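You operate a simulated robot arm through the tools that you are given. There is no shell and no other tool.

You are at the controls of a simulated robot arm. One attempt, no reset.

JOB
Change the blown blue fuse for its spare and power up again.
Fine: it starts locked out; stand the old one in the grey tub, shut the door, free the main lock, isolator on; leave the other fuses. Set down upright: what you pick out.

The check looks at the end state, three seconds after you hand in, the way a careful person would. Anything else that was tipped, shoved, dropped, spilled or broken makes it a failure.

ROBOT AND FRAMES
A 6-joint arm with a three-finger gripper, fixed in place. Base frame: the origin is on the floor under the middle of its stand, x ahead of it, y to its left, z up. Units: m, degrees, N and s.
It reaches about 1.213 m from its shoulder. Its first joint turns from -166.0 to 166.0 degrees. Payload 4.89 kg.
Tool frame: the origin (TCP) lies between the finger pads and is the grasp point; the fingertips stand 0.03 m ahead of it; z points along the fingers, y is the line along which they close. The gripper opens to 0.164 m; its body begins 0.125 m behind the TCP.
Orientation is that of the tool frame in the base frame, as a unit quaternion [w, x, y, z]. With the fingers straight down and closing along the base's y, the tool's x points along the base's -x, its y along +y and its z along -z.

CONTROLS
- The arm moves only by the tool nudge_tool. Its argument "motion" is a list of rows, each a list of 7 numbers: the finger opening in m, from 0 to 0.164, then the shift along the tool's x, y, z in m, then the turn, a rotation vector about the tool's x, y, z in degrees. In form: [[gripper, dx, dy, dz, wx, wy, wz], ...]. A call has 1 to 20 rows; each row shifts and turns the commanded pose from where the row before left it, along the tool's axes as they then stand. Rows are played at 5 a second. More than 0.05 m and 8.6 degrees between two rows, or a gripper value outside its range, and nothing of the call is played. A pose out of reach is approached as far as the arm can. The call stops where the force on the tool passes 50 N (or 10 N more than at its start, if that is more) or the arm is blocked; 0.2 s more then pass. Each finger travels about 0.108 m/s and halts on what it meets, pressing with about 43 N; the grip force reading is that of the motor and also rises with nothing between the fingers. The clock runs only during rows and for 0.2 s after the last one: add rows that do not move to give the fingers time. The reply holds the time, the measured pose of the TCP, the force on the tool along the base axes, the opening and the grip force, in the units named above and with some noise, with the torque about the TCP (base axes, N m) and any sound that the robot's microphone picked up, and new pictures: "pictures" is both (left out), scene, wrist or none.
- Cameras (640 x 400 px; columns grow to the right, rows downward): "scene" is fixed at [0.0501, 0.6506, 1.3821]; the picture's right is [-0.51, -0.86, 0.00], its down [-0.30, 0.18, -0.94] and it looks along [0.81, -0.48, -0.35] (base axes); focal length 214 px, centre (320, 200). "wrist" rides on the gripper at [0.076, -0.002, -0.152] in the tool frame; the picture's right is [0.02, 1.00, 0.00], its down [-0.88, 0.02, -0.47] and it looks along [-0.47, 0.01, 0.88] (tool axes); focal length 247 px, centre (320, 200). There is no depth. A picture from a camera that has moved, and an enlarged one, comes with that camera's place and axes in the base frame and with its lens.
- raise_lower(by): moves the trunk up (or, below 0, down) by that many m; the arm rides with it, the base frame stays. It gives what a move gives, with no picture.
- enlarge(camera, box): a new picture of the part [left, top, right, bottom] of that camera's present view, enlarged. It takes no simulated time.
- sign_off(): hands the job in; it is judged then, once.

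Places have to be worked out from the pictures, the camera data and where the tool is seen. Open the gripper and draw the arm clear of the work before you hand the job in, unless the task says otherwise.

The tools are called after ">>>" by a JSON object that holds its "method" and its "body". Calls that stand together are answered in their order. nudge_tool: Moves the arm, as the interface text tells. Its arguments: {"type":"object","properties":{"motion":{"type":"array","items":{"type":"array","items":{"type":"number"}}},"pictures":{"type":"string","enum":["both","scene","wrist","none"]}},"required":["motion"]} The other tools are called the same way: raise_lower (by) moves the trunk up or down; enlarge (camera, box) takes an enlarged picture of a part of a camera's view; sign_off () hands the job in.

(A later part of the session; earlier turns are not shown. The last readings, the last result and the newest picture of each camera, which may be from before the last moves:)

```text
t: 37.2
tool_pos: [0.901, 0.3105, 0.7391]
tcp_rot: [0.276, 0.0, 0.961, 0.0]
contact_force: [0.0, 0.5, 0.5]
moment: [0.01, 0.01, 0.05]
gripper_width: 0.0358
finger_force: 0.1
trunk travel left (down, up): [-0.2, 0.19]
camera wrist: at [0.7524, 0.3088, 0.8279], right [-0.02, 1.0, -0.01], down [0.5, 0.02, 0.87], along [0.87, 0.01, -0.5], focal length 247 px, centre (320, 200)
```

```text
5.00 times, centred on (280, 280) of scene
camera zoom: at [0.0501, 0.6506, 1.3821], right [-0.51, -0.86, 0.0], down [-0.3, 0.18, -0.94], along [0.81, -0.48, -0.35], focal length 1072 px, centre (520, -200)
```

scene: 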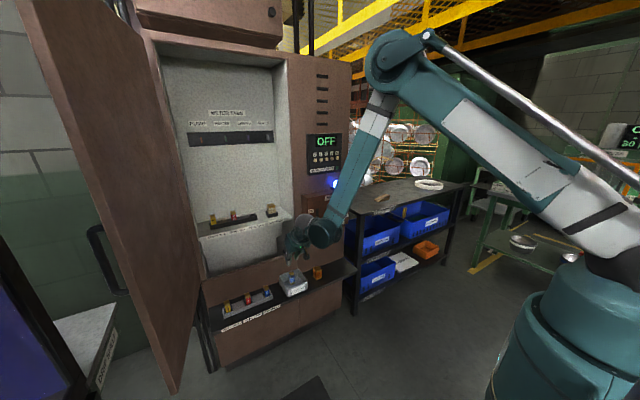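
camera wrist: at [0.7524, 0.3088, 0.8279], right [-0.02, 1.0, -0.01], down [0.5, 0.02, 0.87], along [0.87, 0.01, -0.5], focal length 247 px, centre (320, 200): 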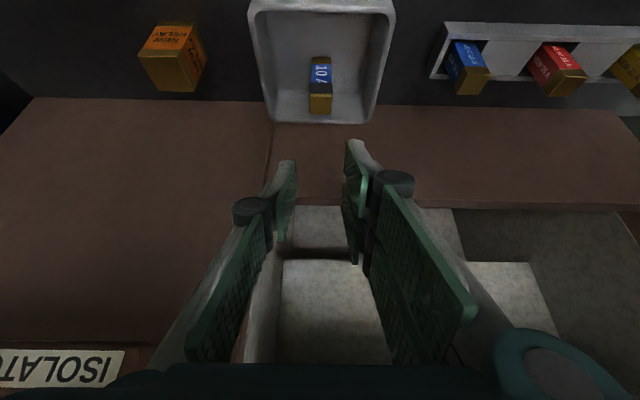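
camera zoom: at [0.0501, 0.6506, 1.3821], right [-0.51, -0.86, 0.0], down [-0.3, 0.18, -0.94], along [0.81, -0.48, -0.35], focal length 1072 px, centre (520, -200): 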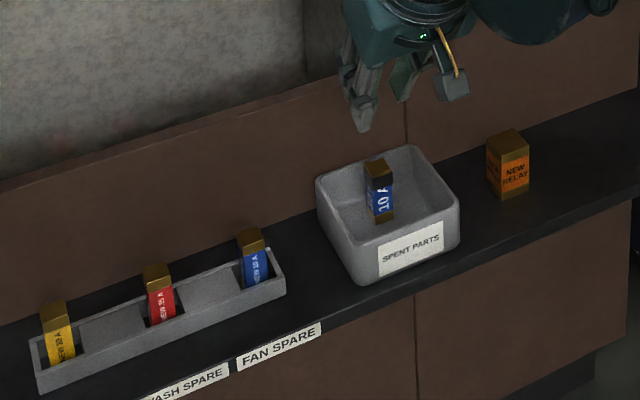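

The old fuse stands upright in the tub and the tub is undisturbed. Next: shift left over the FAN SPARE and return the tool lean to 15°.

>>> {"method": "nudge_tool", "body": {"motion": [[0.05, 0.008, 0.0359, -0.0112, 0, 0, 0], [0.05, 0.008, 0.0359, -0.0112, 0, 0, 0], [0.05, 0.008, 0.0359, -0.0112, 0, 0, 0], [0.05, 0.008, 0.0359, -0.0112, 0, 0, 0], [0.05, 0, 0, 0, 0, 8.5, 0], [0.05, 0, 0, 0, 0, 8.5, 0], [0.05, 0, 0, 0, 0, 0, 0], [0.05, 0, 0, 0, 0, 0, 0]]}}

>>> {"method": "enlarge", "body": {"camera": "wrist", "box": [240, 80, 440, 205]}}

>>> {"method": "enlarge", "body": {"camera": "scene", "box": [210, 220, 350, 330]}}

```text
t: 39.0
tool_pos: [0.8477, 0.4549, 0.761]
tcp_rot: [0.131, 0.001, 0.991, 0.0]
contact_force: [0.4, -1.3, 0.3]
moment: [0.02, 0.01, -0.02]
gripper_width: 0.05
finger_force: 0.1
trunk travel left (down, up): [-0.2, 0.19]
camera wrist: at [0.7329, 0.4535, 0.8885], right [-0.02, 1.0, -0.01], down [0.73, 0.02, 0.68], along [0.68, 0.01, -0.73], focal length 247 px, centre (320, 200)
```

scene: 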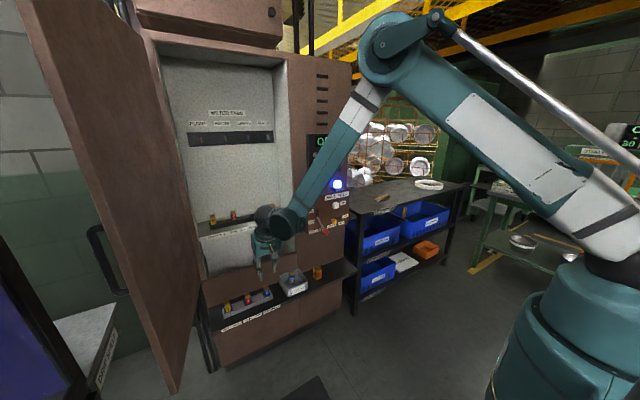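
wrist: 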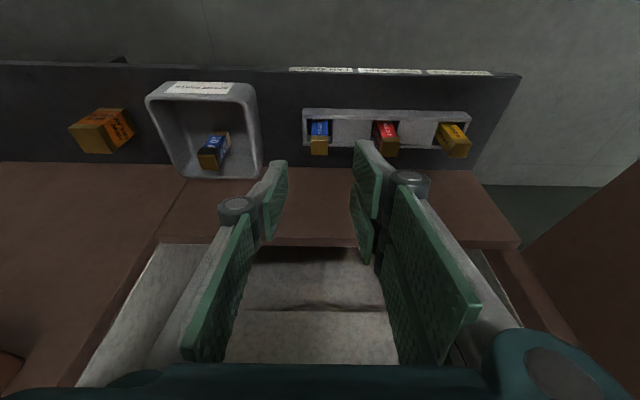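

```text
3.20 times, centred on (340, 142) of wrist
camera zoom: at [0.7329, 0.4535, 0.8885], right [-0.02, 1.0, -0.01], down [0.73, 0.02, 0.68], along [0.68, 0.01, -0.73], focal length 790 px, centre (256, 384)
```

zoom: 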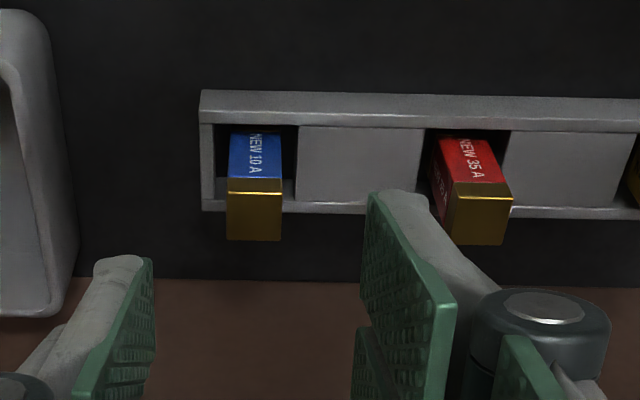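

```text
3.64 times, centred on (280, 275) of scene
camera zoom: at [0.0501, 0.6506, 1.3821], right [-0.51, -0.86, 0.0], down [-0.3, 0.18, -0.94], along [0.81, -0.48, -0.35], focal length 780 px, centre (466, -73)
```

zoom: 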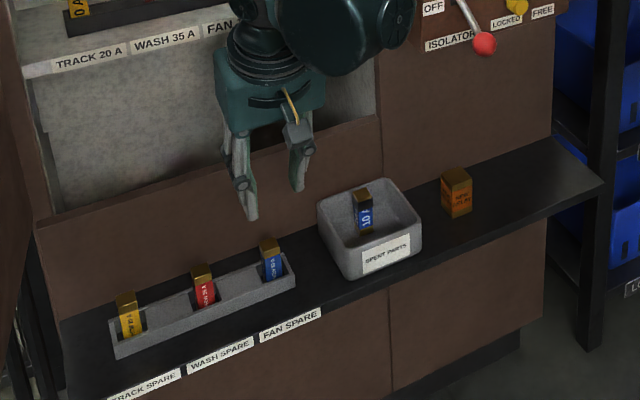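

The spare ("NEW 10 A") top is at about (0.893, 0.4545, 0.624), tray rim about 0.582. Moving to a pre-grasp right above it.

>>> {"method": "nudge_tool", "body": {"motion": [[0.05, -0.0077, 0, 0.0231, 0, 0, 0], [0.05, -0.0077, 0, 0.0231, 0, 0, 0], [0.05, -0.0077, 0, 0.0231, 0, 0, 0], [0.05, 0, 0, 0, 0, 0, 0], [0.05, 0, 0, 0, 0, 0, 0]], "pictures": "wrist"}}

>>> {"method": "enlarge", "body": {"camera": "wrist", "box": [240, 90, 440, 215]}}

>>> {"method": "enlarge", "body": {"camera": "scene", "box": [210, 230, 310, 320]}}

```text
t: 40.2
tool_pos: [0.8882, 0.4536, 0.7021]
tcp_rot: [0.131, 0.0, 0.991, 0.0]
contact_force: [0.5, 0.1, -0.6]
moment: [-0.07, -0.02, -0.02]
gripper_width: 0.0498
finger_force: 0.0
trunk travel left (down, up): [-0.2, 0.19]
camera wrist: at [0.7732, 0.4523, 0.8281], right [-0.02, 1.0, -0.01], down [0.73, 0.02, 0.68], along [0.68, 0.01, -0.73], focal length 247 px, centre (320, 200)
```

wrist: 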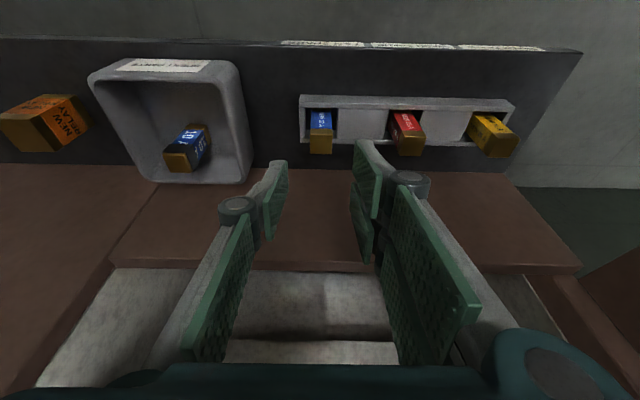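

```text
3.20 times, centred on (340, 152) of wrist
camera zoom: at [0.7732, 0.4523, 0.8281], right [-0.02, 1.0, -0.01], down [0.73, 0.02, 0.68], along [0.68, 0.01, -0.73], focal length 790 px, centre (256, 352)
```

zoom: 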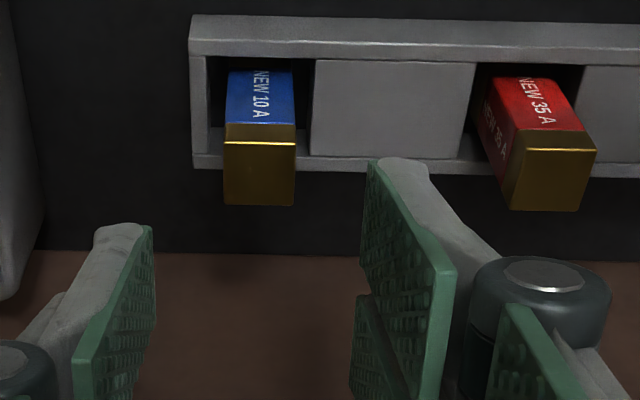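

```text
4.44 times, centred on (260, 275) of scene
camera zoom: at [0.0501, 0.6506, 1.3821], right [-0.51, -0.86, 0.0], down [-0.3, 0.18, -0.94], along [0.81, -0.48, -0.35], focal length 953 px, centre (587, -133)
```

zoom: 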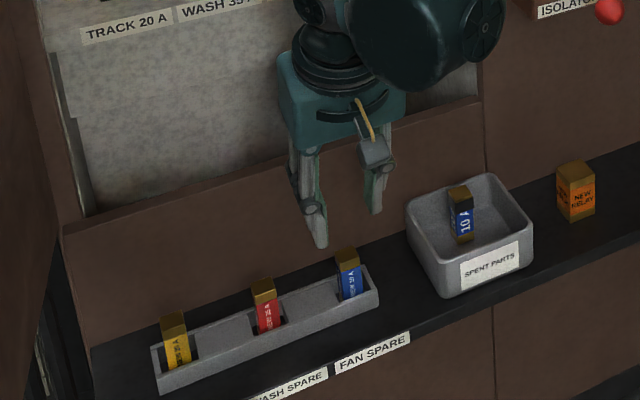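

Spare confirmed at (0.892, 0.4544). Lowering to grip height.

>>> {"method": "nudge_tool", "body": {"motion": [[0.05, 0.0055, 0.0003, 0.0195, 0, 0, 0], [0.05, 0.0055, 0.0003, 0.0195, 0, 0, 0], [0.05, 0.0055, 0.0003, 0.0195, 0, 0, 0], [0.05, 0.0022, 0, 0.0078, 0, 0, 0], [0.05, 0.0022, 0, 0.0078, 0, 0, 0], [0.05, 0, 0, 0, 0, 0, 0], [0.05, 0, 0, 0, 0, 0, 0]], "pictures": "wrist"}}

>>> {"method": "enlarge", "body": {"camera": "wrist", "box": [240, 110, 440, 235]}}

>>> {"method": "enlarge", "body": {"camera": "scene", "box": [230, 250, 310, 310]}}

```text
t: 41.8
tool_pos: [0.8864, 0.4537, 0.6234]
tcp_rot: [0.13, -0.001, 0.991, 0.001]
contact_force: [0.1, 0.8, -0.5]
moment: [-0.01, 0.01, -0.02]
gripper_width: 0.0497
finger_force: 0.0
trunk travel left (down, up): [-0.2, 0.19]
camera wrist: at [0.7711, 0.4529, 0.7505], right [-0.02, 1.0, -0.01], down [0.73, 0.02, 0.69], along [0.69, 0.01, -0.73], focal length 247 px, centre (320, 200)
```

wrist: 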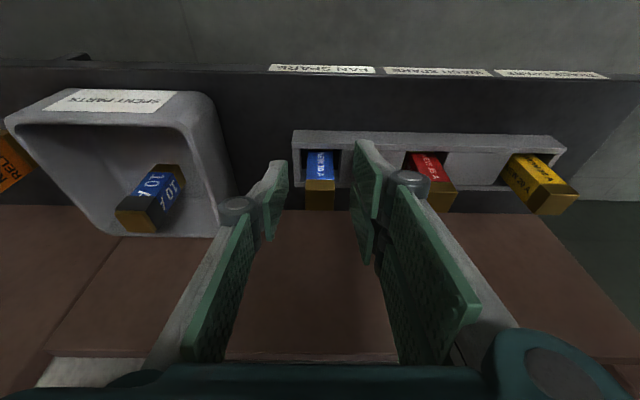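

```text
3.20 times, centred on (340, 172) of wrist
camera zoom: at [0.7711, 0.4529, 0.7505], right [-0.02, 1.0, -0.01], down [0.73, 0.02, 0.69], along [0.69, 0.01, -0.73], focal length 790 px, centre (256, 288)
```

zoom: 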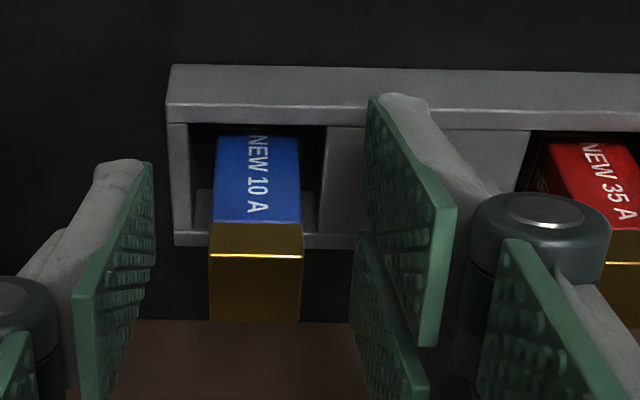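

```text
6.67 times, centred on (270, 280) of scene
camera zoom: at [0.0501, 0.6506, 1.3821], right [-0.51, -0.86, 0.0], down [-0.3, 0.18, -0.94], along [0.81, -0.48, -0.35], focal length 1430 px, centre (653, -333)
```

zoom: 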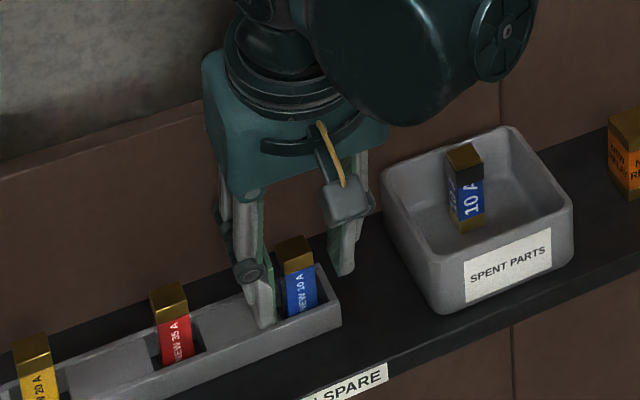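

Spare sits centred between pads. Closing on it.

>>> {"method": "nudge_tool", "body": {"motion": [[0.035, 0, 0.0007, 0, 0, 0, 0], [0.025, 0, 0, 0, 0, 0, 0], [0.01, 0, 0, 0, 0, 0, 0], [0.01, 0, 0, 0, 0, 0, 0], [0.01, 0, 0, 0, 0, 0, 0]], "pictures": "wrist"}}

>>> {"method": "enlarge", "body": {"camera": "wrist", "box": [260, 115, 380, 235]}}

```text
t: 43.0
tool_pos: [0.886, 0.4565, 0.6225]
tcp_rot: [0.131, 0.0, 0.991, 0.0]
contact_force: [0.4, -0.1, 0.0]
moment: [-0.01, 0.04, -0.01]
gripper_width: 0.0209
finger_force: 43.5
trunk travel left (down, up): [-0.2, 0.19]
camera wrist: at [0.7716, 0.4535, 0.7507], right [-0.02, 1.0, -0.01], down [0.73, 0.02, 0.69], along [0.68, 0.01, -0.73], focal length 247 px, centre (320, 200)
```

wrist: 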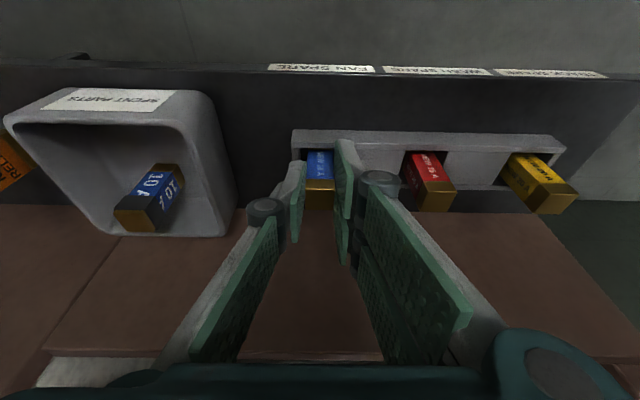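

```text
3.33 times, centred on (320, 175) of wrist
camera zoom: at [0.7716, 0.4535, 0.7507], right [-0.02, 1.0, -0.01], down [0.73, 0.02, 0.69], along [0.68, 0.01, -0.73], focal length 823 px, centre (320, 283)
```

zoom: 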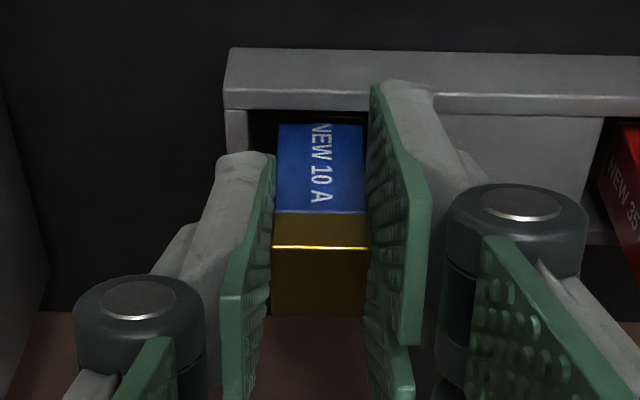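

Spare gripped at 20.9 mm. Lifting it straight out of the tray, then retreating and rising to cabinet-shelf level.

>>> {"method": "nudge_tool", "body": {"motion": [[0.01, -0.0026, 0, -0.0097, 0, 0, 0], [0.01, -0.0026, 0, -0.0097, 0, 0, 0], [0.01, -0.0041, 0, -0.0155, 0, 0, 0], [0.01, -0.0041, 0, -0.0155, 0, 0, 0], [0.01, -0.0041, 0, -0.0155, 0, 0, 0], [0.01, -0.0041, 0, -0.0155, 0, 0, 0], [0.01, -0.0041, 0, -0.0155, 0, 0, 0], [0.01, -0.0009, -0.0018, -0.045, 0, 0, 0], [0.01, -0.0009, -0.0018, -0.045, 0, 0, 0], [0.01, -0.0009, -0.0018, -0.045, 0, 0, 0], [0.01, -0.0009, -0.0018, -0.045, 0, 0, 0], [0.01, -0.0009, -0.0018, -0.045, 0, 0, 0], [0.01, -0.0009, -0.0018, -0.045, 0, 0, 0], [0.01, -0.0009, -0.0018, -0.045, 0, 0, 0], [0.01, -0.0009, -0.0018, -0.045, 0, 0, 0], [0.01, 0, 0, 0, 0, 0, 0]]}}

>>> {"method": "enlarge", "body": {"camera": "scene", "box": [190, 130, 350, 320]}}

>>> {"method": "enlarge", "body": {"camera": "wrist", "box": [220, 80, 420, 235]}}

```text
t: 46.4
tool_pos: [0.7977, 0.442, 1.0762]
tcp_rot: [0.13, 0.0, 0.992, 0.0]
contact_force: [-0.7, -0.7, -0.1]
moment: [0.07, -0.05, 0.05]
gripper_width: 0.0211
finger_force: 42.9
trunk travel left (down, up): [-0.2, 0.19]
camera wrist: at [0.6838, 0.4397, 1.2025], right [-0.02, 1.0, -0.01], down [0.73, 0.02, 0.69], along [0.69, 0.01, -0.73], focal length 247 px, centre (320, 200)
```

scene: 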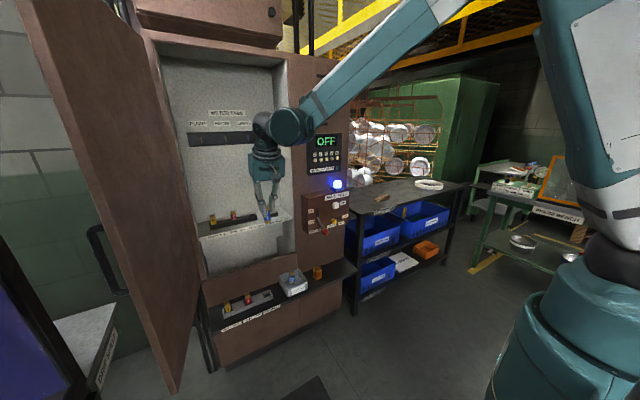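
wrist: 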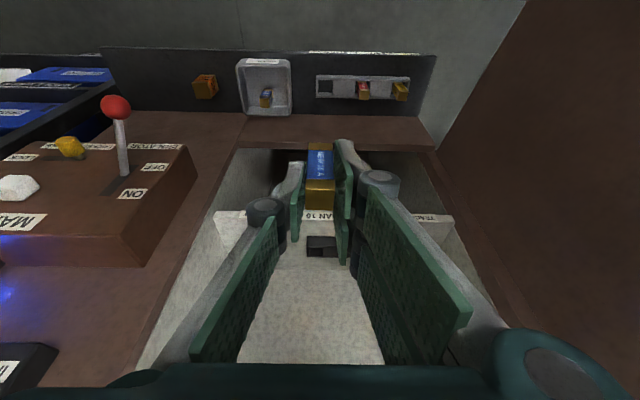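

```text
2.11 times, centred on (270, 225) of scene
camera zoom: at [0.0501, 0.6506, 1.3821], right [-0.51, -0.86, 0.0], down [-0.3, 0.18, -0.94], along [0.81, -0.48, -0.35], focal length 452 px, centre (425, 147)
```

zoom: 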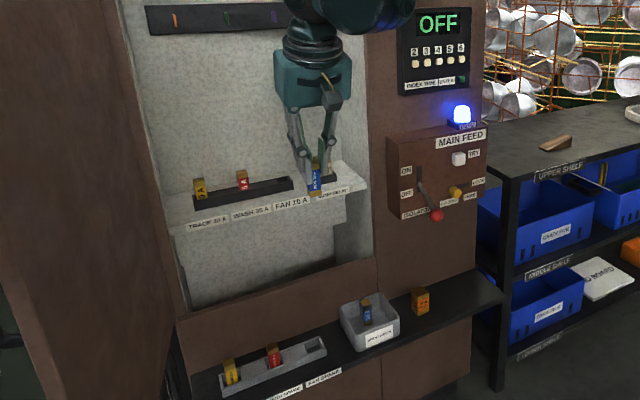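

```text
2.58 times, centred on (320, 158) of wrist
camera zoom: at [0.6838, 0.4397, 1.2025], right [-0.02, 1.0, -0.01], down [0.73, 0.02, 0.69], along [0.69, 0.01, -0.73], focal length 637 px, centre (320, 310)
```

zoom: 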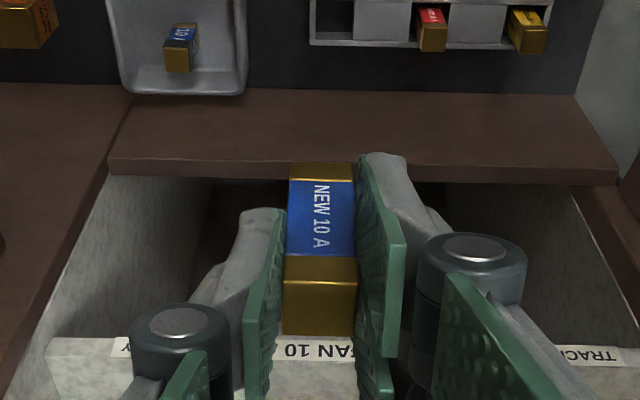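

Spare is held upright. Moving straight into the cabinet to above the FAN socket.

>>> {"method": "nudge_tool", "body": {"motion": [[0.01, -0.0435, -0.0003, 0.01165, 0, 0, 0], [0.01, -0.0435, -0.0003, 0.01165, 0, 0, 0], [0.01, -0.0435, -0.0003, 0.01165, 0, 0, 0], [0.01, -0.0435, -0.0003, 0.01165, 0, 0, 0], [0.01, -0.0435, -0.0003, 0.01165, 0, 0, 0], [0.01, -0.0435, -0.0003, 0.01165, 0, 0, 0], [0.01, 0, 0, 0, 0, 0, 0], [0.01, 0, 0, 0, 0, 0, 0]], "pictures": "wrist"}}

>>> {"method": "enlarge", "body": {"camera": "wrist", "box": [270, 85, 370, 185]}}

>>> {"method": "enlarge", "body": {"camera": "scene", "box": [215, 150, 295, 230]}}

```text
t: 48.2
tool_pos: [1.0721, 0.4399, 1.0725]
tcp_rot: [0.13, -0.001, 0.991, 0.0]
contact_force: [0.4, -0.1, -0.1]
moment: [0.01, 0.07, 0.0]
gripper_width: 0.0207
finger_force: 42.8
trunk travel left (down, up): [-0.2, 0.19]
camera wrist: at [0.9565, 0.4376, 1.1999], right [-0.02, 1.0, -0.01], down [0.73, 0.02, 0.68], along [0.68, 0.01, -0.73], focal length 247 px, centre (320, 200)
```

wrist: 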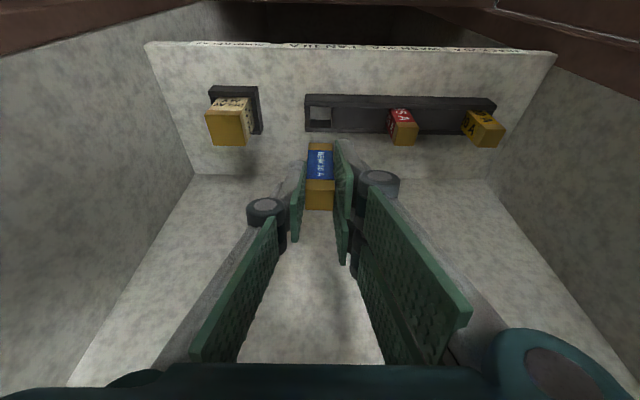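

```text
4.00 times, centred on (320, 135) of wrist
camera zoom: at [0.9565, 0.4376, 1.1999], right [-0.02, 1.0, -0.01], down [0.73, 0.02, 0.68], along [0.68, 0.01, -0.73], focal length 988 px, centre (320, 460)
```

zoom: 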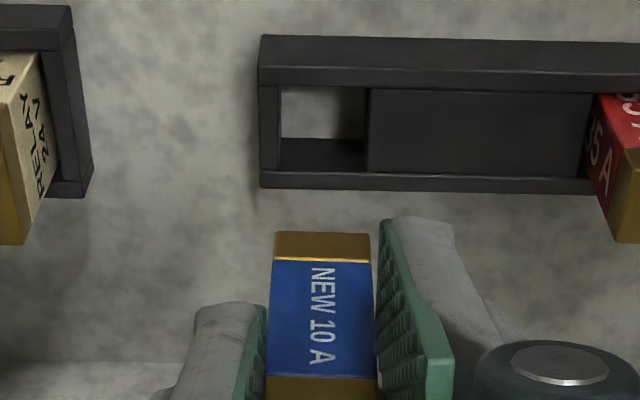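

```text
5.00 times, centred on (255, 190) of scene
camera zoom: at [0.0501, 0.6506, 1.3821], right [-0.51, -0.86, 0.0], down [-0.3, 0.18, -0.94], along [0.81, -0.48, -0.35], focal length 1072 px, centre (645, 250)
```

zoom: 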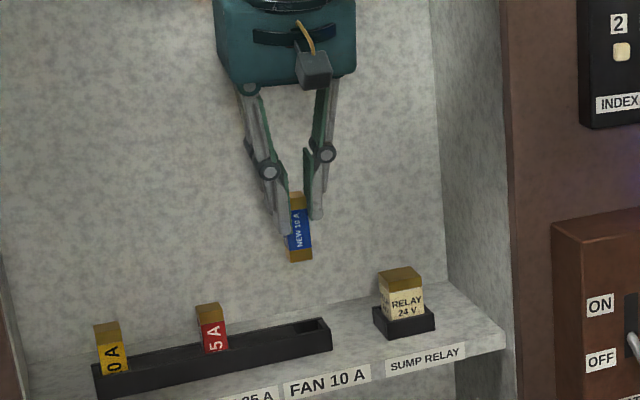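

Spare is aligned with the hole to about 1 mm (fuse y 0.4393 vs hole 0.4395). Lowering 62 mm with a +1 mm x trim, then re-checking.

>>> {"method": "nudge_tool", "body": {"motion": [[0.01, 0.0038, 0, 0.01505, 0, 0, 0], [0.01, 0.0038, 0, 0.01505, 0, 0, 0], [0.01, 0.0038, 0, 0.01505, 0, 0, 0], [0.01, 0.0038, 0, 0.01505, 0, 0, 0], [0.01, 0, 0, 0, 0, 0, 0], [0.01, 0, 0, 0, 0, 0, 0]], "pictures": "wrist"}}

>>> {"method": "enlarge", "body": {"camera": "wrist", "box": [270, 105, 370, 205]}}

>>> {"method": "enlarge", "body": {"camera": "scene", "box": [225, 180, 285, 230]}}

```text
t: 49.6
tool_pos: [1.0703, 0.4372, 1.0099]
tcp_rot: [0.131, 0.0, 0.991, 0.0]
contact_force: [-0.2, -0.1, -1.0]
moment: [-0.01, 0.0, -0.02]
gripper_width: 0.0208
finger_force: 42.8
trunk travel left (down, up): [-0.2, 0.19]
camera wrist: at [0.9563, 0.4359, 1.1386], right [-0.02, 1.0, -0.01], down [0.73, 0.02, 0.68], along [0.68, 0.01, -0.73], focal length 247 px, centre (320, 200)
```

wrist: 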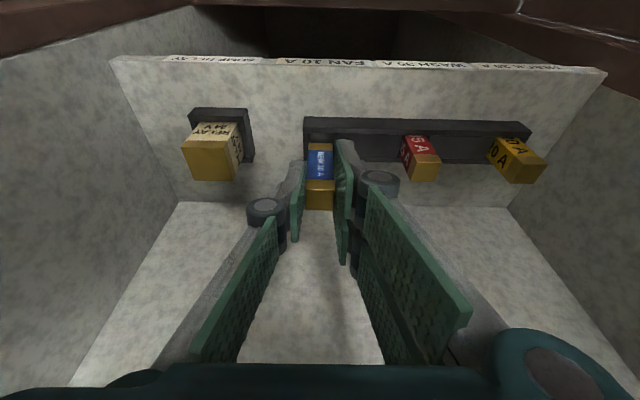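

```text
4.00 times, centred on (320, 155) of wrist
camera zoom: at [0.9563, 0.4359, 1.1386], right [-0.02, 1.0, -0.01], down [0.73, 0.02, 0.68], along [0.68, 0.01, -0.73], focal length 988 px, centre (320, 380)
```

zoom: 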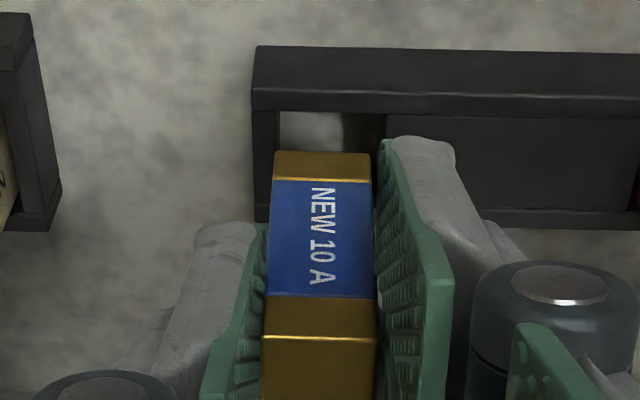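

```text
8.00 times, centred on (255, 205) of scene
camera zoom: at [0.0501, 0.6506, 1.3821], right [-0.51, -0.86, 0.0], down [-0.3, 0.18, -0.94], along [0.81, -0.48, -0.35], focal length 1716 px, centre (840, 160)
```

zoom: 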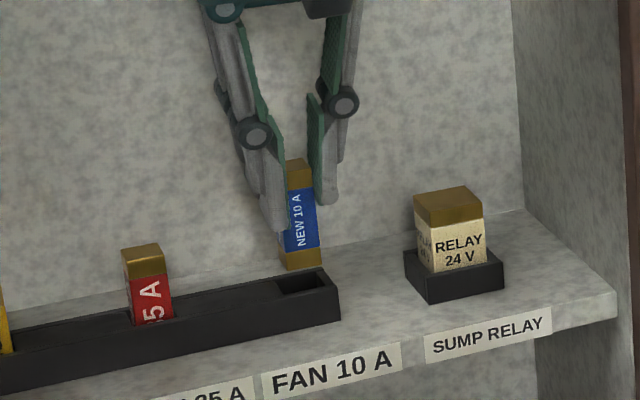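

x is centred; y slipped about 2 mm toward -y again. Correcting +2 mm and verifying.

>>> {"method": "nudge_tool", "body": {"motion": [[0.01, 0, 0.002, 0, 0, 0, 0], [0.01, 0, 0, 0, 0, 0, 0], [0.01, 0, 0, 0, 0, 0, 0]], "pictures": "wrist"}}

>>> {"method": "enlarge", "body": {"camera": "wrist", "box": [270, 105, 370, 205]}}

```text
t: 50.4
tool_pos: [1.0711, 0.4417, 1.0115]
tcp_rot: [0.131, 0.0, 0.991, 0.0]
contact_force: [0.1, 0.0, 0.6]
moment: [0.01, 0.0, 0.03]
gripper_width: 0.0208
finger_force: 42.8
trunk travel left (down, up): [-0.2, 0.19]
camera wrist: at [0.9568, 0.4387, 1.1384], right [-0.02, 1.0, -0.01], down [0.73, 0.02, 0.68], along [0.68, 0.01, -0.73], focal length 247 px, centre (320, 200)
```

wrist: 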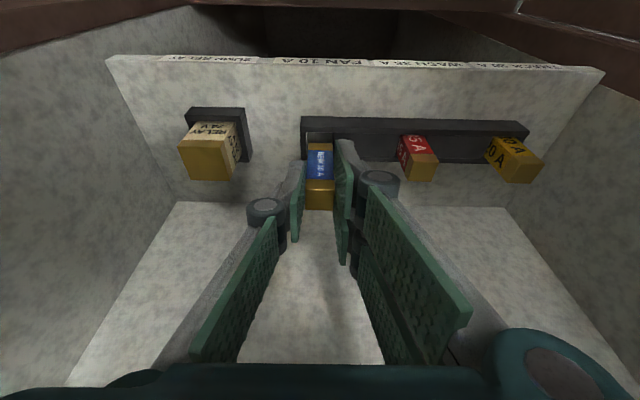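

```text
4.00 times, centred on (320, 155) of wrist
camera zoom: at [0.9568, 0.4387, 1.1384], right [-0.02, 1.0, -0.01], down [0.73, 0.02, 0.68], along [0.68, 0.01, -0.73], focal length 988 px, centre (320, 380)
```

zoom: 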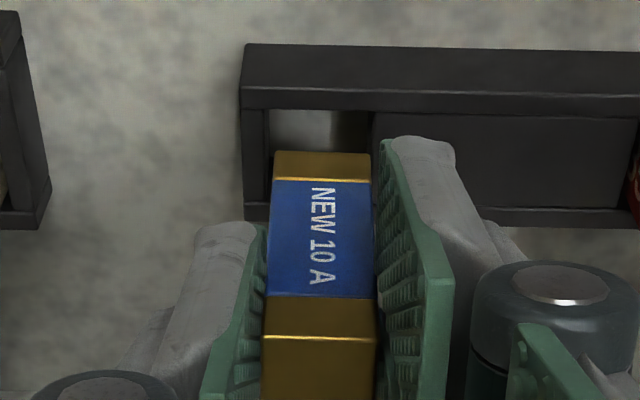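

Aligned (fuse 0.4404, hole 0.4397). Inserting in small steps.

>>> {"method": "nudge_tool", "body": {"motion": [[0.01, 0.0018, 0, 0.0068, 0, 0, 0], [0.01, 0.0018, 0, 0.0068, 0, 0, 0], [0.01, 0.0018, 0, 0.0068, 0, 0, 0], [0.01, 0.0018, 0, 0.0068, 0, 0, 0], [0.01, 0, 0, 0, 0, 0, 0]], "pictures": "wrist"}}

>>> {"method": "enlarge", "body": {"camera": "wrist", "box": [260, 115, 380, 235]}}

>>> {"method": "enlarge", "body": {"camera": "scene", "box": [225, 180, 285, 230]}}

```text
t: 51.6
tool_pos: [1.0715, 0.4405, 0.9831]
tcp_rot: [0.131, 0.0, 0.991, 0.001]
contact_force: [-0.7, -0.1, -0.6]
moment: [-0.03, 0.04, -0.01]
gripper_width: 0.021
finger_force: 43.3
trunk travel left (down, up): [-0.2, 0.19]
camera wrist: at [0.9568, 0.4394, 1.1105], right [-0.02, 1.0, -0.01], down [0.73, 0.02, 0.68], along [0.68, 0.01, -0.73], focal length 247 px, centre (320, 200)
```

wrist: 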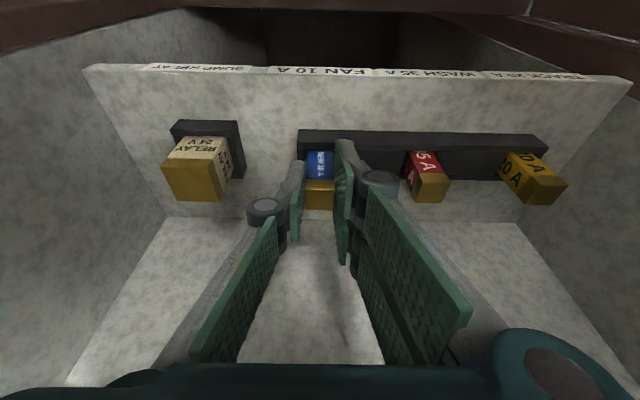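

```text
3.33 times, centred on (320, 175) of wrist
camera zoom: at [0.9568, 0.4394, 1.1105], right [-0.02, 1.0, -0.01], down [0.73, 0.02, 0.68], along [0.68, 0.01, -0.73], focal length 823 px, centre (320, 283)
```

zoom: 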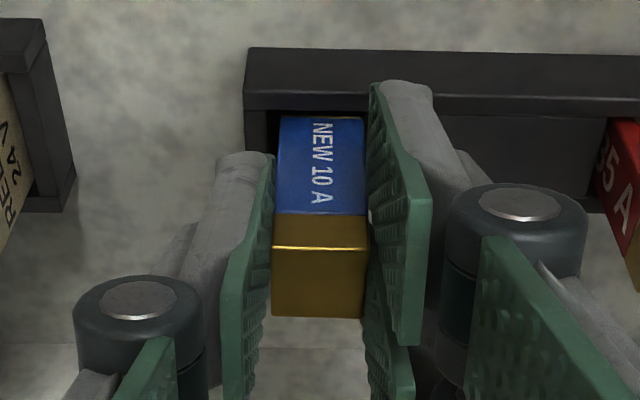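

```text
8.00 times, centred on (255, 205) of scene
camera zoom: at [0.0501, 0.6506, 1.3821], right [-0.51, -0.86, 0.0], down [-0.3, 0.18, -0.94], along [0.81, -0.48, -0.35], focal length 1716 px, centre (840, 160)
```

zoom: 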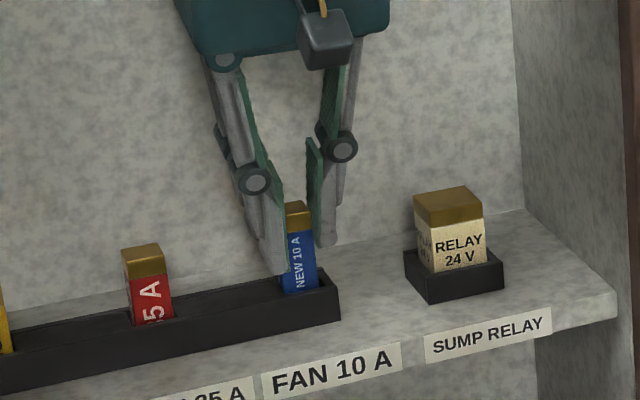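

The spare has entered the socket freely. Continuing down in 3 mm steps to seat it.

>>> {"method": "nudge_tool", "body": {"motion": [[0.01, 0.0008, 0, 0.0029, 0, 0, 0], [0.01, 0.0008, 0, 0.0029, 0, 0, 0], [0.01, 0, 0, 0, 0, 0, 0]], "pictures": "none"}}

```text
t: 52.4
tool_pos: [1.0718, 0.4411, 0.9776]
tcp_rot: [0.131, 0.0, 0.991, 0.0]
contact_force: [-0.1, -0.4, -0.2]
moment: [-0.02, 0.01, -0.01]
gripper_width: 0.0206
finger_force: 43.0
trunk travel left (down, up): [-0.2, 0.19]
```

No contact yet at 0.9776; two more small steps down.

>>> {"method": "nudge_tool", "body": {"motion": [[0.01, 0.0006, 0, 0.0024, 0, 0, 0], [0.01, 0, 0, 0, 0, 0, 0]], "pictures": "wrist"}}

>>> {"method": "enlarge", "body": {"camera": "scene", "box": [225, 180, 285, 230]}}

>>> {"method": "enlarge", "body": {"camera": "wrist", "box": [260, 115, 380, 235]}}

```text
t: 53.0
tool_pos: [1.0717, 0.4412, 0.9771]
tcp_rot: [0.13, 0.0, 0.992, 0.0]
contact_force: [1.1, -0.4, 0.2]
moment: [0.0, -0.02, 0.0]
gripper_width: 0.0209
finger_force: 42.8
trunk travel left (down, up): [-0.2, 0.19]
camera wrist: at [0.9569, 0.4397, 1.1024], right [-0.02, 1.0, -0.01], down [0.73, 0.02, 0.69], along [0.68, 0.01, -0.73], focal length 247 px, centre (320, 200)
```

wrist: 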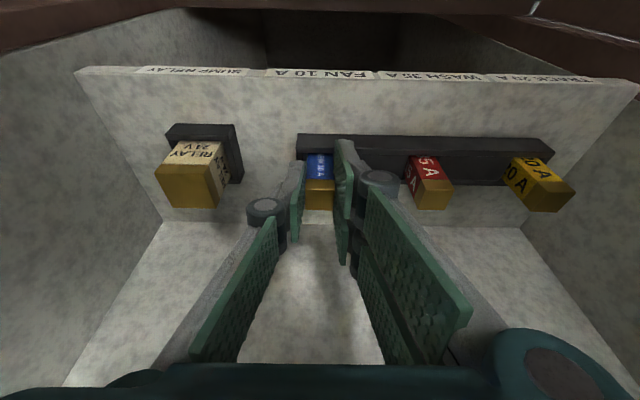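

```text
8.00 times, centred on (255, 205) of scene
camera zoom: at [0.0501, 0.6506, 1.3821], right [-0.51, -0.86, 0.0], down [-0.3, 0.18, -0.94], along [0.81, -0.48, -0.35], focal length 1716 px, centre (840, 160)
```

zoom: 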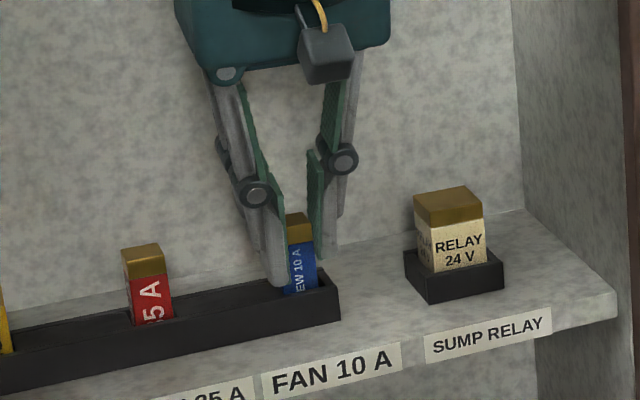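

```text
3.33 times, centred on (320, 175) of wrist
camera zoom: at [0.9569, 0.4397, 1.1024], right [-0.02, 1.0, -0.01], down [0.73, 0.02, 0.69], along [0.68, 0.01, -0.73], focal length 823 px, centre (320, 283)
```

zoom: 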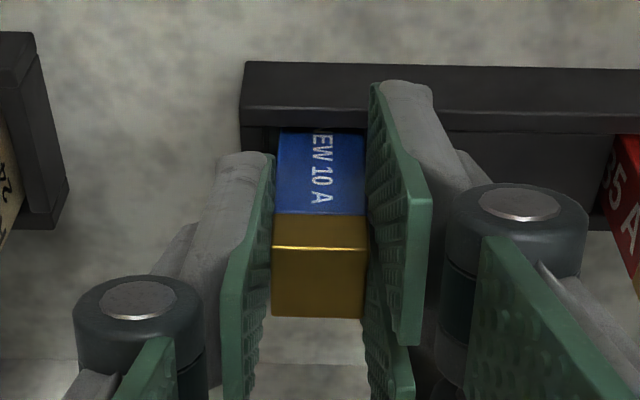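

By comparison with the red fuse, the spare is within about 2 mm of fully seated. One more 1.5 mm step, then release and let it settle.

>>> {"method": "nudge_tool", "body": {"motion": [[0.01, 0.0004, 0, 0.0015, 0, 0, 0], [0.01, 0, 0, 0, 0, 0, 0]], "pictures": "none"}}

```text
t: 53.6
tool_pos: [1.0708, 0.4427, 0.9736]
tcp_rot: [0.131, 0.0, 0.991, 0.0]
contact_force: [0.4, -0.8, 1.1]
moment: [-0.06, -0.04, 0.02]
gripper_width: 0.0213
finger_force: 42.9
trunk travel left (down, up): [-0.2, 0.19]
```

Still no hard contact at 0.9736. Releasing slowly so the fuse drops the last fraction onto its seat.

>>> {"method": "nudge_tool", "body": {"motion": [[0.023, 0, 0, 0, 0, 0, 0], [0.026, 0, 0, 0, 0, 0, 0], [0.032, 0, 0, 0, 0, 0, 0], [0.04, 0, 0, 0, 0, 0, 0], [0.05, 0, 0, 0, 0, 0, 0], [0.05, 0, 0, 0, 0, 0, 0]], "pictures": "wrist"}}

>>> {"method": "enlarge", "body": {"camera": "scene", "box": [225, 180, 285, 230]}}

>>> {"method": "enlarge", "body": {"camera": "wrist", "box": [240, 115, 400, 235]}}

```text
t: 55.0
tool_pos: [1.0708, 0.4405, 0.974]
tcp_rot: [0.131, 0.0, 0.991, 0.0]
contact_force: [-0.2, -0.5, -1.4]
moment: [-0.03, 0.01, -0.01]
gripper_width: 0.0498
finger_force: 0.1
trunk travel left (down, up): [-0.2, 0.19]
camera wrist: at [0.957, 0.4398, 1.1005], right [-0.02, 1.0, -0.01], down [0.73, 0.02, 0.69], along [0.68, 0.01, -0.73], focal length 247 px, centre (320, 200)
```

wrist: 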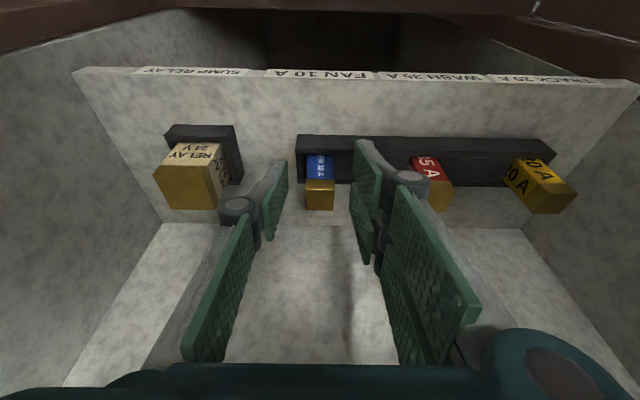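

```text
8.00 times, centred on (255, 205) of scene
camera zoom: at [0.0501, 0.6506, 1.3821], right [-0.51, -0.86, 0.0], down [-0.3, 0.18, -0.94], along [0.81, -0.48, -0.35], focal length 1716 px, centre (840, 160)
```

zoom: 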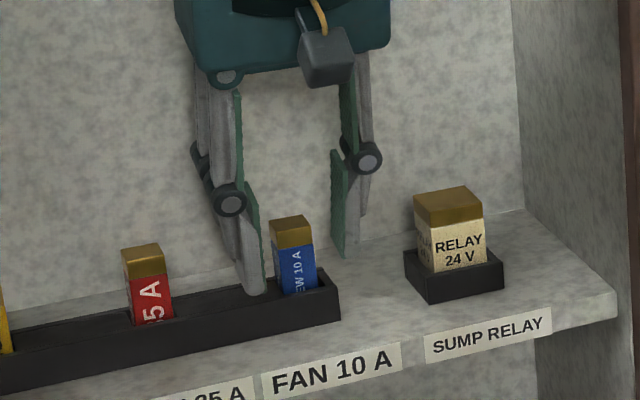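

```text
3.33 times, centred on (320, 175) of wrist
camera zoom: at [0.957, 0.4398, 1.1005], right [-0.02, 1.0, -0.01], down [0.73, 0.02, 0.69], along [0.68, 0.01, -0.73], focal length 823 px, centre (320, 283)
```

zoom: 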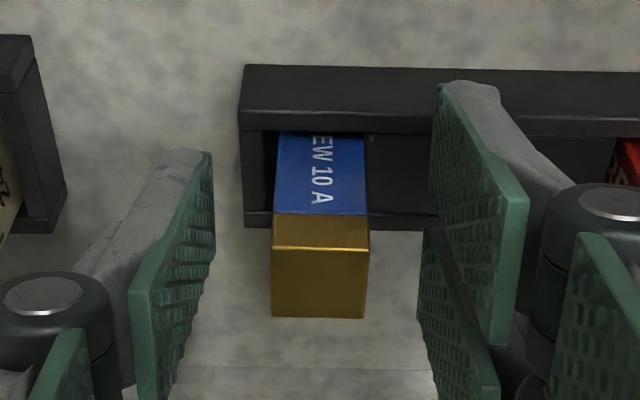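

The spare is seated at the same height as the other fuses, upright in the FAN socket. Lifting clear and backing out of the cabinet.

>>> {"method": "nudge_tool", "body": {"motion": [[0.05, -0.0026, 0, -0.0097, 0, 0, 0], [0.05, -0.0052, 0, -0.0193, 0, 0, 0], [0.05, -0.0052, 0, -0.0193, 0, 0, 0], [0.05, -0.0052, 0, -0.0193, 0, 0, 0], [0.05, -0.0052, 0, -0.0193, 0, 0, 0], [0.05, -0.0052, 0, -0.0193, 0, 0, 0], [0.05, 0.0454, 0, -0.0122, 0, 0, 0], [0.05, 0.0454, 0, -0.0122, 0, 0, 0], [0.05, 0.0454, 0, -0.0122, 0, 0, 0], [0.05, 0.0454, 0, -0.0122, 0, 0, 0], [0.05, 0.0454, 0, -0.0122, 0, 0, 0], [0.05, 0.0454, 0, -0.0122, 0, 0, 0], [0.05, 0.0454, 0, -0.0122, 0, 0, 0], [0.05, 0.0454, 0, -0.0122, 0, 0, 0], [0.05, 0.0454, 0, -0.0122, 0, 0, 0], [0.05, 0, 0, 0, 0, 0, 0]]}}

>>> {"method": "enlarge", "body": {"camera": "scene", "box": [190, 190, 350, 330]}}

>>> {"method": "enlarge", "body": {"camera": "scene", "box": [215, 190, 295, 240]}}

```text
t: 58.4
tool_pos: [0.6485, 0.4407, 1.0816]
tcp_rot: [0.13, 0.001, 0.991, 0.0]
contact_force: [-0.9, 0.0, 0.0]
moment: [0.04, -0.07, -0.02]
gripper_width: 0.0501
finger_force: 0.0
trunk travel left (down, up): [-0.2, 0.19]
camera wrist: at [0.5337, 0.4384, 1.2084], right [-0.02, 1.0, -0.01], down [0.73, 0.02, 0.69], along [0.69, 0.01, -0.73], focal length 247 px, centre (320, 200)
```

scene: 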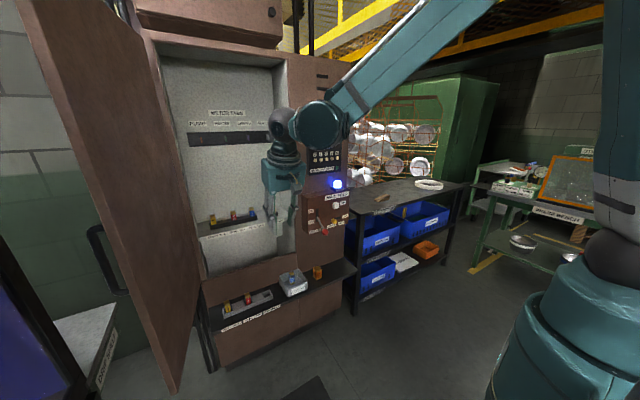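
wrist: 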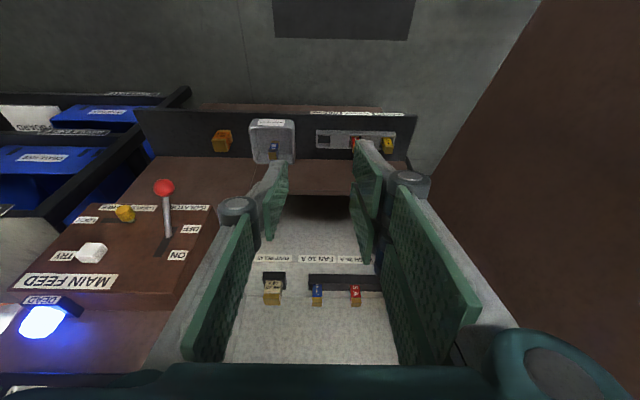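

```text
2.86 times, centred on (270, 260) of scene
camera zoom: at [0.0501, 0.6506, 1.3821], right [-0.51, -0.86, 0.0], down [-0.3, 0.18, -0.94], along [0.81, -0.48, -0.35], focal length 613 px, centre (463, 29)
```

zoom: 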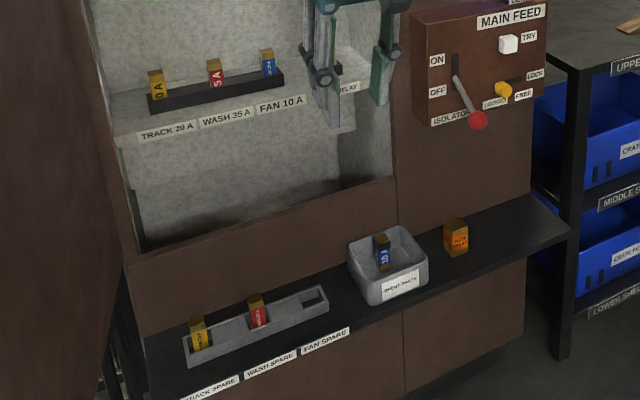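

```text
8.00 times, centred on (255, 215) of scene
camera zoom: at [0.0501, 0.6506, 1.3821], right [-0.51, -0.86, 0.0], down [-0.3, 0.18, -0.94], along [0.81, -0.48, -0.35], focal length 1716 px, centre (840, 80)
```

zoom: 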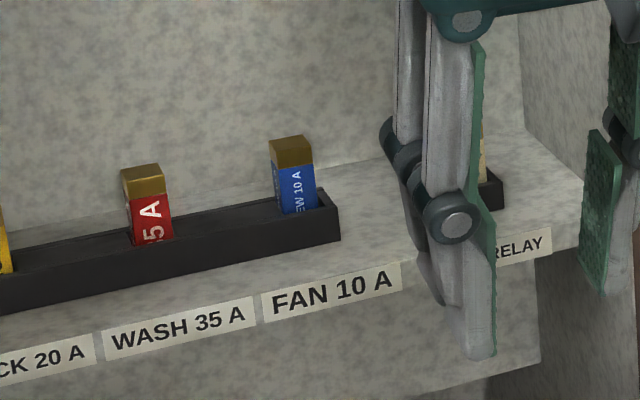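

New fuse matches the old one's original position. Now for the door: I'll lean the tool to 60°, back off, and look at the door's free edge with the wrist camera.

>>> {"method": "nudge_tool", "body": {"motion": [[0.05, 0, 0, 0, 0, -7.5, 0], [0.05, 0, 0, 0, 0, -7.5, 0], [0.05, 0, 0, 0, 0, -7.5, 0], [0.05, 0, 0, 0, 0, -7.5, 0], [0.05, 0, 0, 0, 0, -7.5, 0], [0.05, 0, 0, 0, 0, -7.5, 0], [0.05, 0.0016, 0.0229, -0.037, 0, 0, 0], [0.05, 0.0016, 0.0229, -0.037, 0, 0, 0], [0.05, 0.0016, 0.0229, -0.037, 0, 0, 0], [0.05, 0.0016, 0.0229, -0.037, 0, 0, 0], [0.05, 0.0016, 0.0229, -0.037, 0, 0, 0], [0.05, 0.0016, 0.0229, -0.037, 0, 0, 0], [0.05, 0.0016, 0.0229, -0.037, 0, 0, 0], [0.05, 0, 0, 0, 0, 0, 0]]}}

```text
t: 61.6
tool_pos: [0.4521, 0.5782, 1.2022]
tcp_rot: [0.499, 0.025, 0.866, -0.014]
contact_force: [1.2, -0.1, -0.6]
moment: [0.0, 0.01, 0.03]
gripper_width: 0.0502
finger_force: 0.0
trunk travel left (down, up): [-0.2, 0.19]
stopped in row 14: the arm was blocked; the commanded pose is now the measured one
camera wrist: at [0.2802, 0.5858, 1.2123], right [0.05, 1.0, -0.02], down [0.03, 0.02, 1.0], along [1.0, -0.05, -0.03], focal length 247 px, centre (320, 200)
```

scene: 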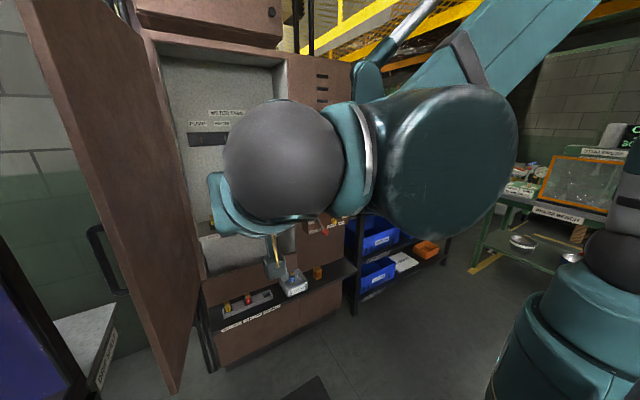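
wrist: 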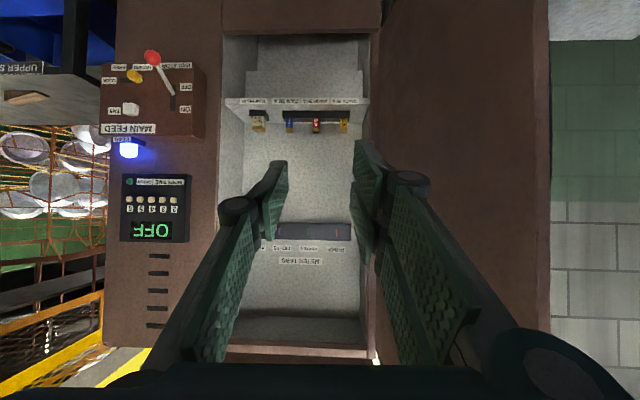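

The arm reported blocked with only light forces, 4 cm short, probably a folded-arm limit this close to its base. Moving outward in +y increases the wrist radius, so I'll try that toward the door edge.

>>> {"method": "nudge_tool", "body": {"motion": [[0.05, 0, 0.03, 0, 0, 0, 0], [0.05, 0, 0.03, 0, 0, 0, 0], [0.05, 0, 0.03, 0, 0, 0, 0], [0.05, 0, 0.03, 0, 0, 0, 0], [0.05, 0, 0, 0, 0, 0, 0]]}}

```text
t: 63.0
tool_pos: [0.4819, 0.6716, 1.2061]
tcp_rot: [0.499, 0.042, 0.865, -0.025]
contact_force: [0.1, 1.0, -0.4]
moment: [-0.03, -0.01, -0.03]
gripper_width: 0.05
finger_force: 0.1
trunk travel left (down, up): [-0.2, 0.19]
stopped in row 5: the arm was blocked; the commanded pose is now the measured one
camera wrist: at [0.3109, 0.6865, 1.2154], right [0.08, 1.0, -0.02], down [0.03, 0.02, 1.0], along [1.0, -0.09, -0.03], focal length 247 px, centre (320, 200)
```

scene: 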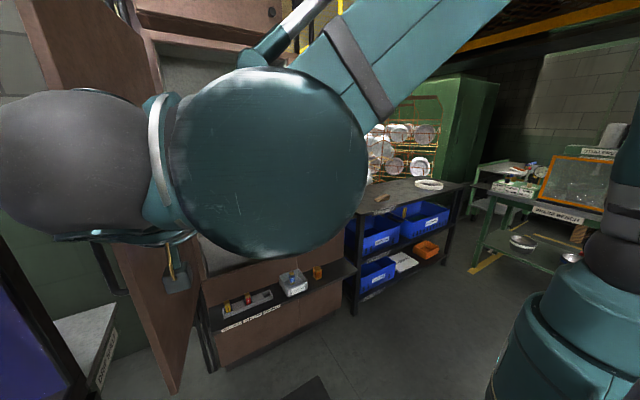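
wrist: 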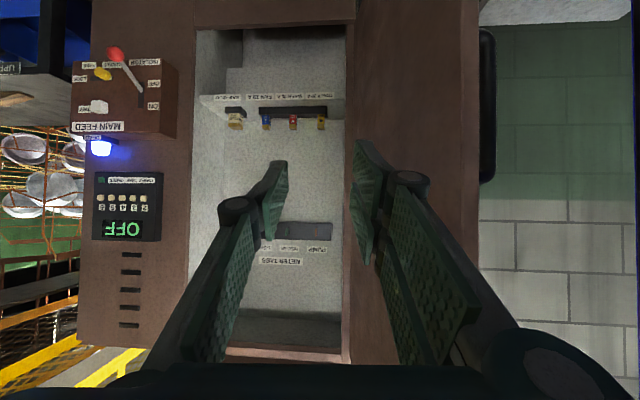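

Moving in +y works but the lean is being limited (likely the second wrist joint). I'll reduce the lean to about 45° and see whether it follows properly.

>>> {"method": "nudge_tool", "body": {"motion": [[0.05, 0, 0, 0, 0, 7.5, 0], [0.05, 0, 0, 0, 0, 7.5, 0], [0.05, 0, 0, 0, 0, 0, 0], [0.05, 0, 0, 0, 0, 0, 0]]}}

```text
t: 64.0
tool_pos: [0.4761, 0.678, 1.2056]
tcp_rot: [0.382, 0.04, 0.923, -0.016]
contact_force: [0.3, -1.4, 0.9]
moment: [0.03, 0.03, 0.07]
gripper_width: 0.0501
finger_force: 0.0
trunk travel left (down, up): [-0.2, 0.19]
camera wrist: at [0.3136, 0.6903, 1.2587], right [0.07, 1.0, -0.02], down [0.29, -0.01, 0.96], along [0.95, -0.07, -0.29], focal length 247 px, centre (320, 200)
```

scene: 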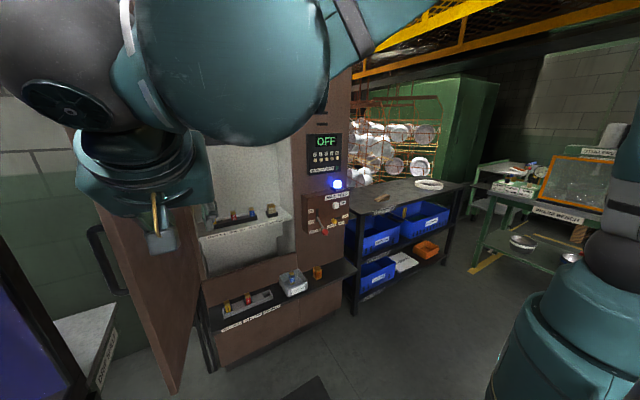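
wrist: 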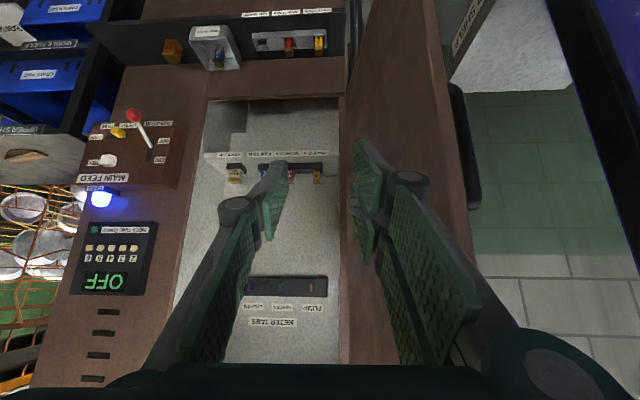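

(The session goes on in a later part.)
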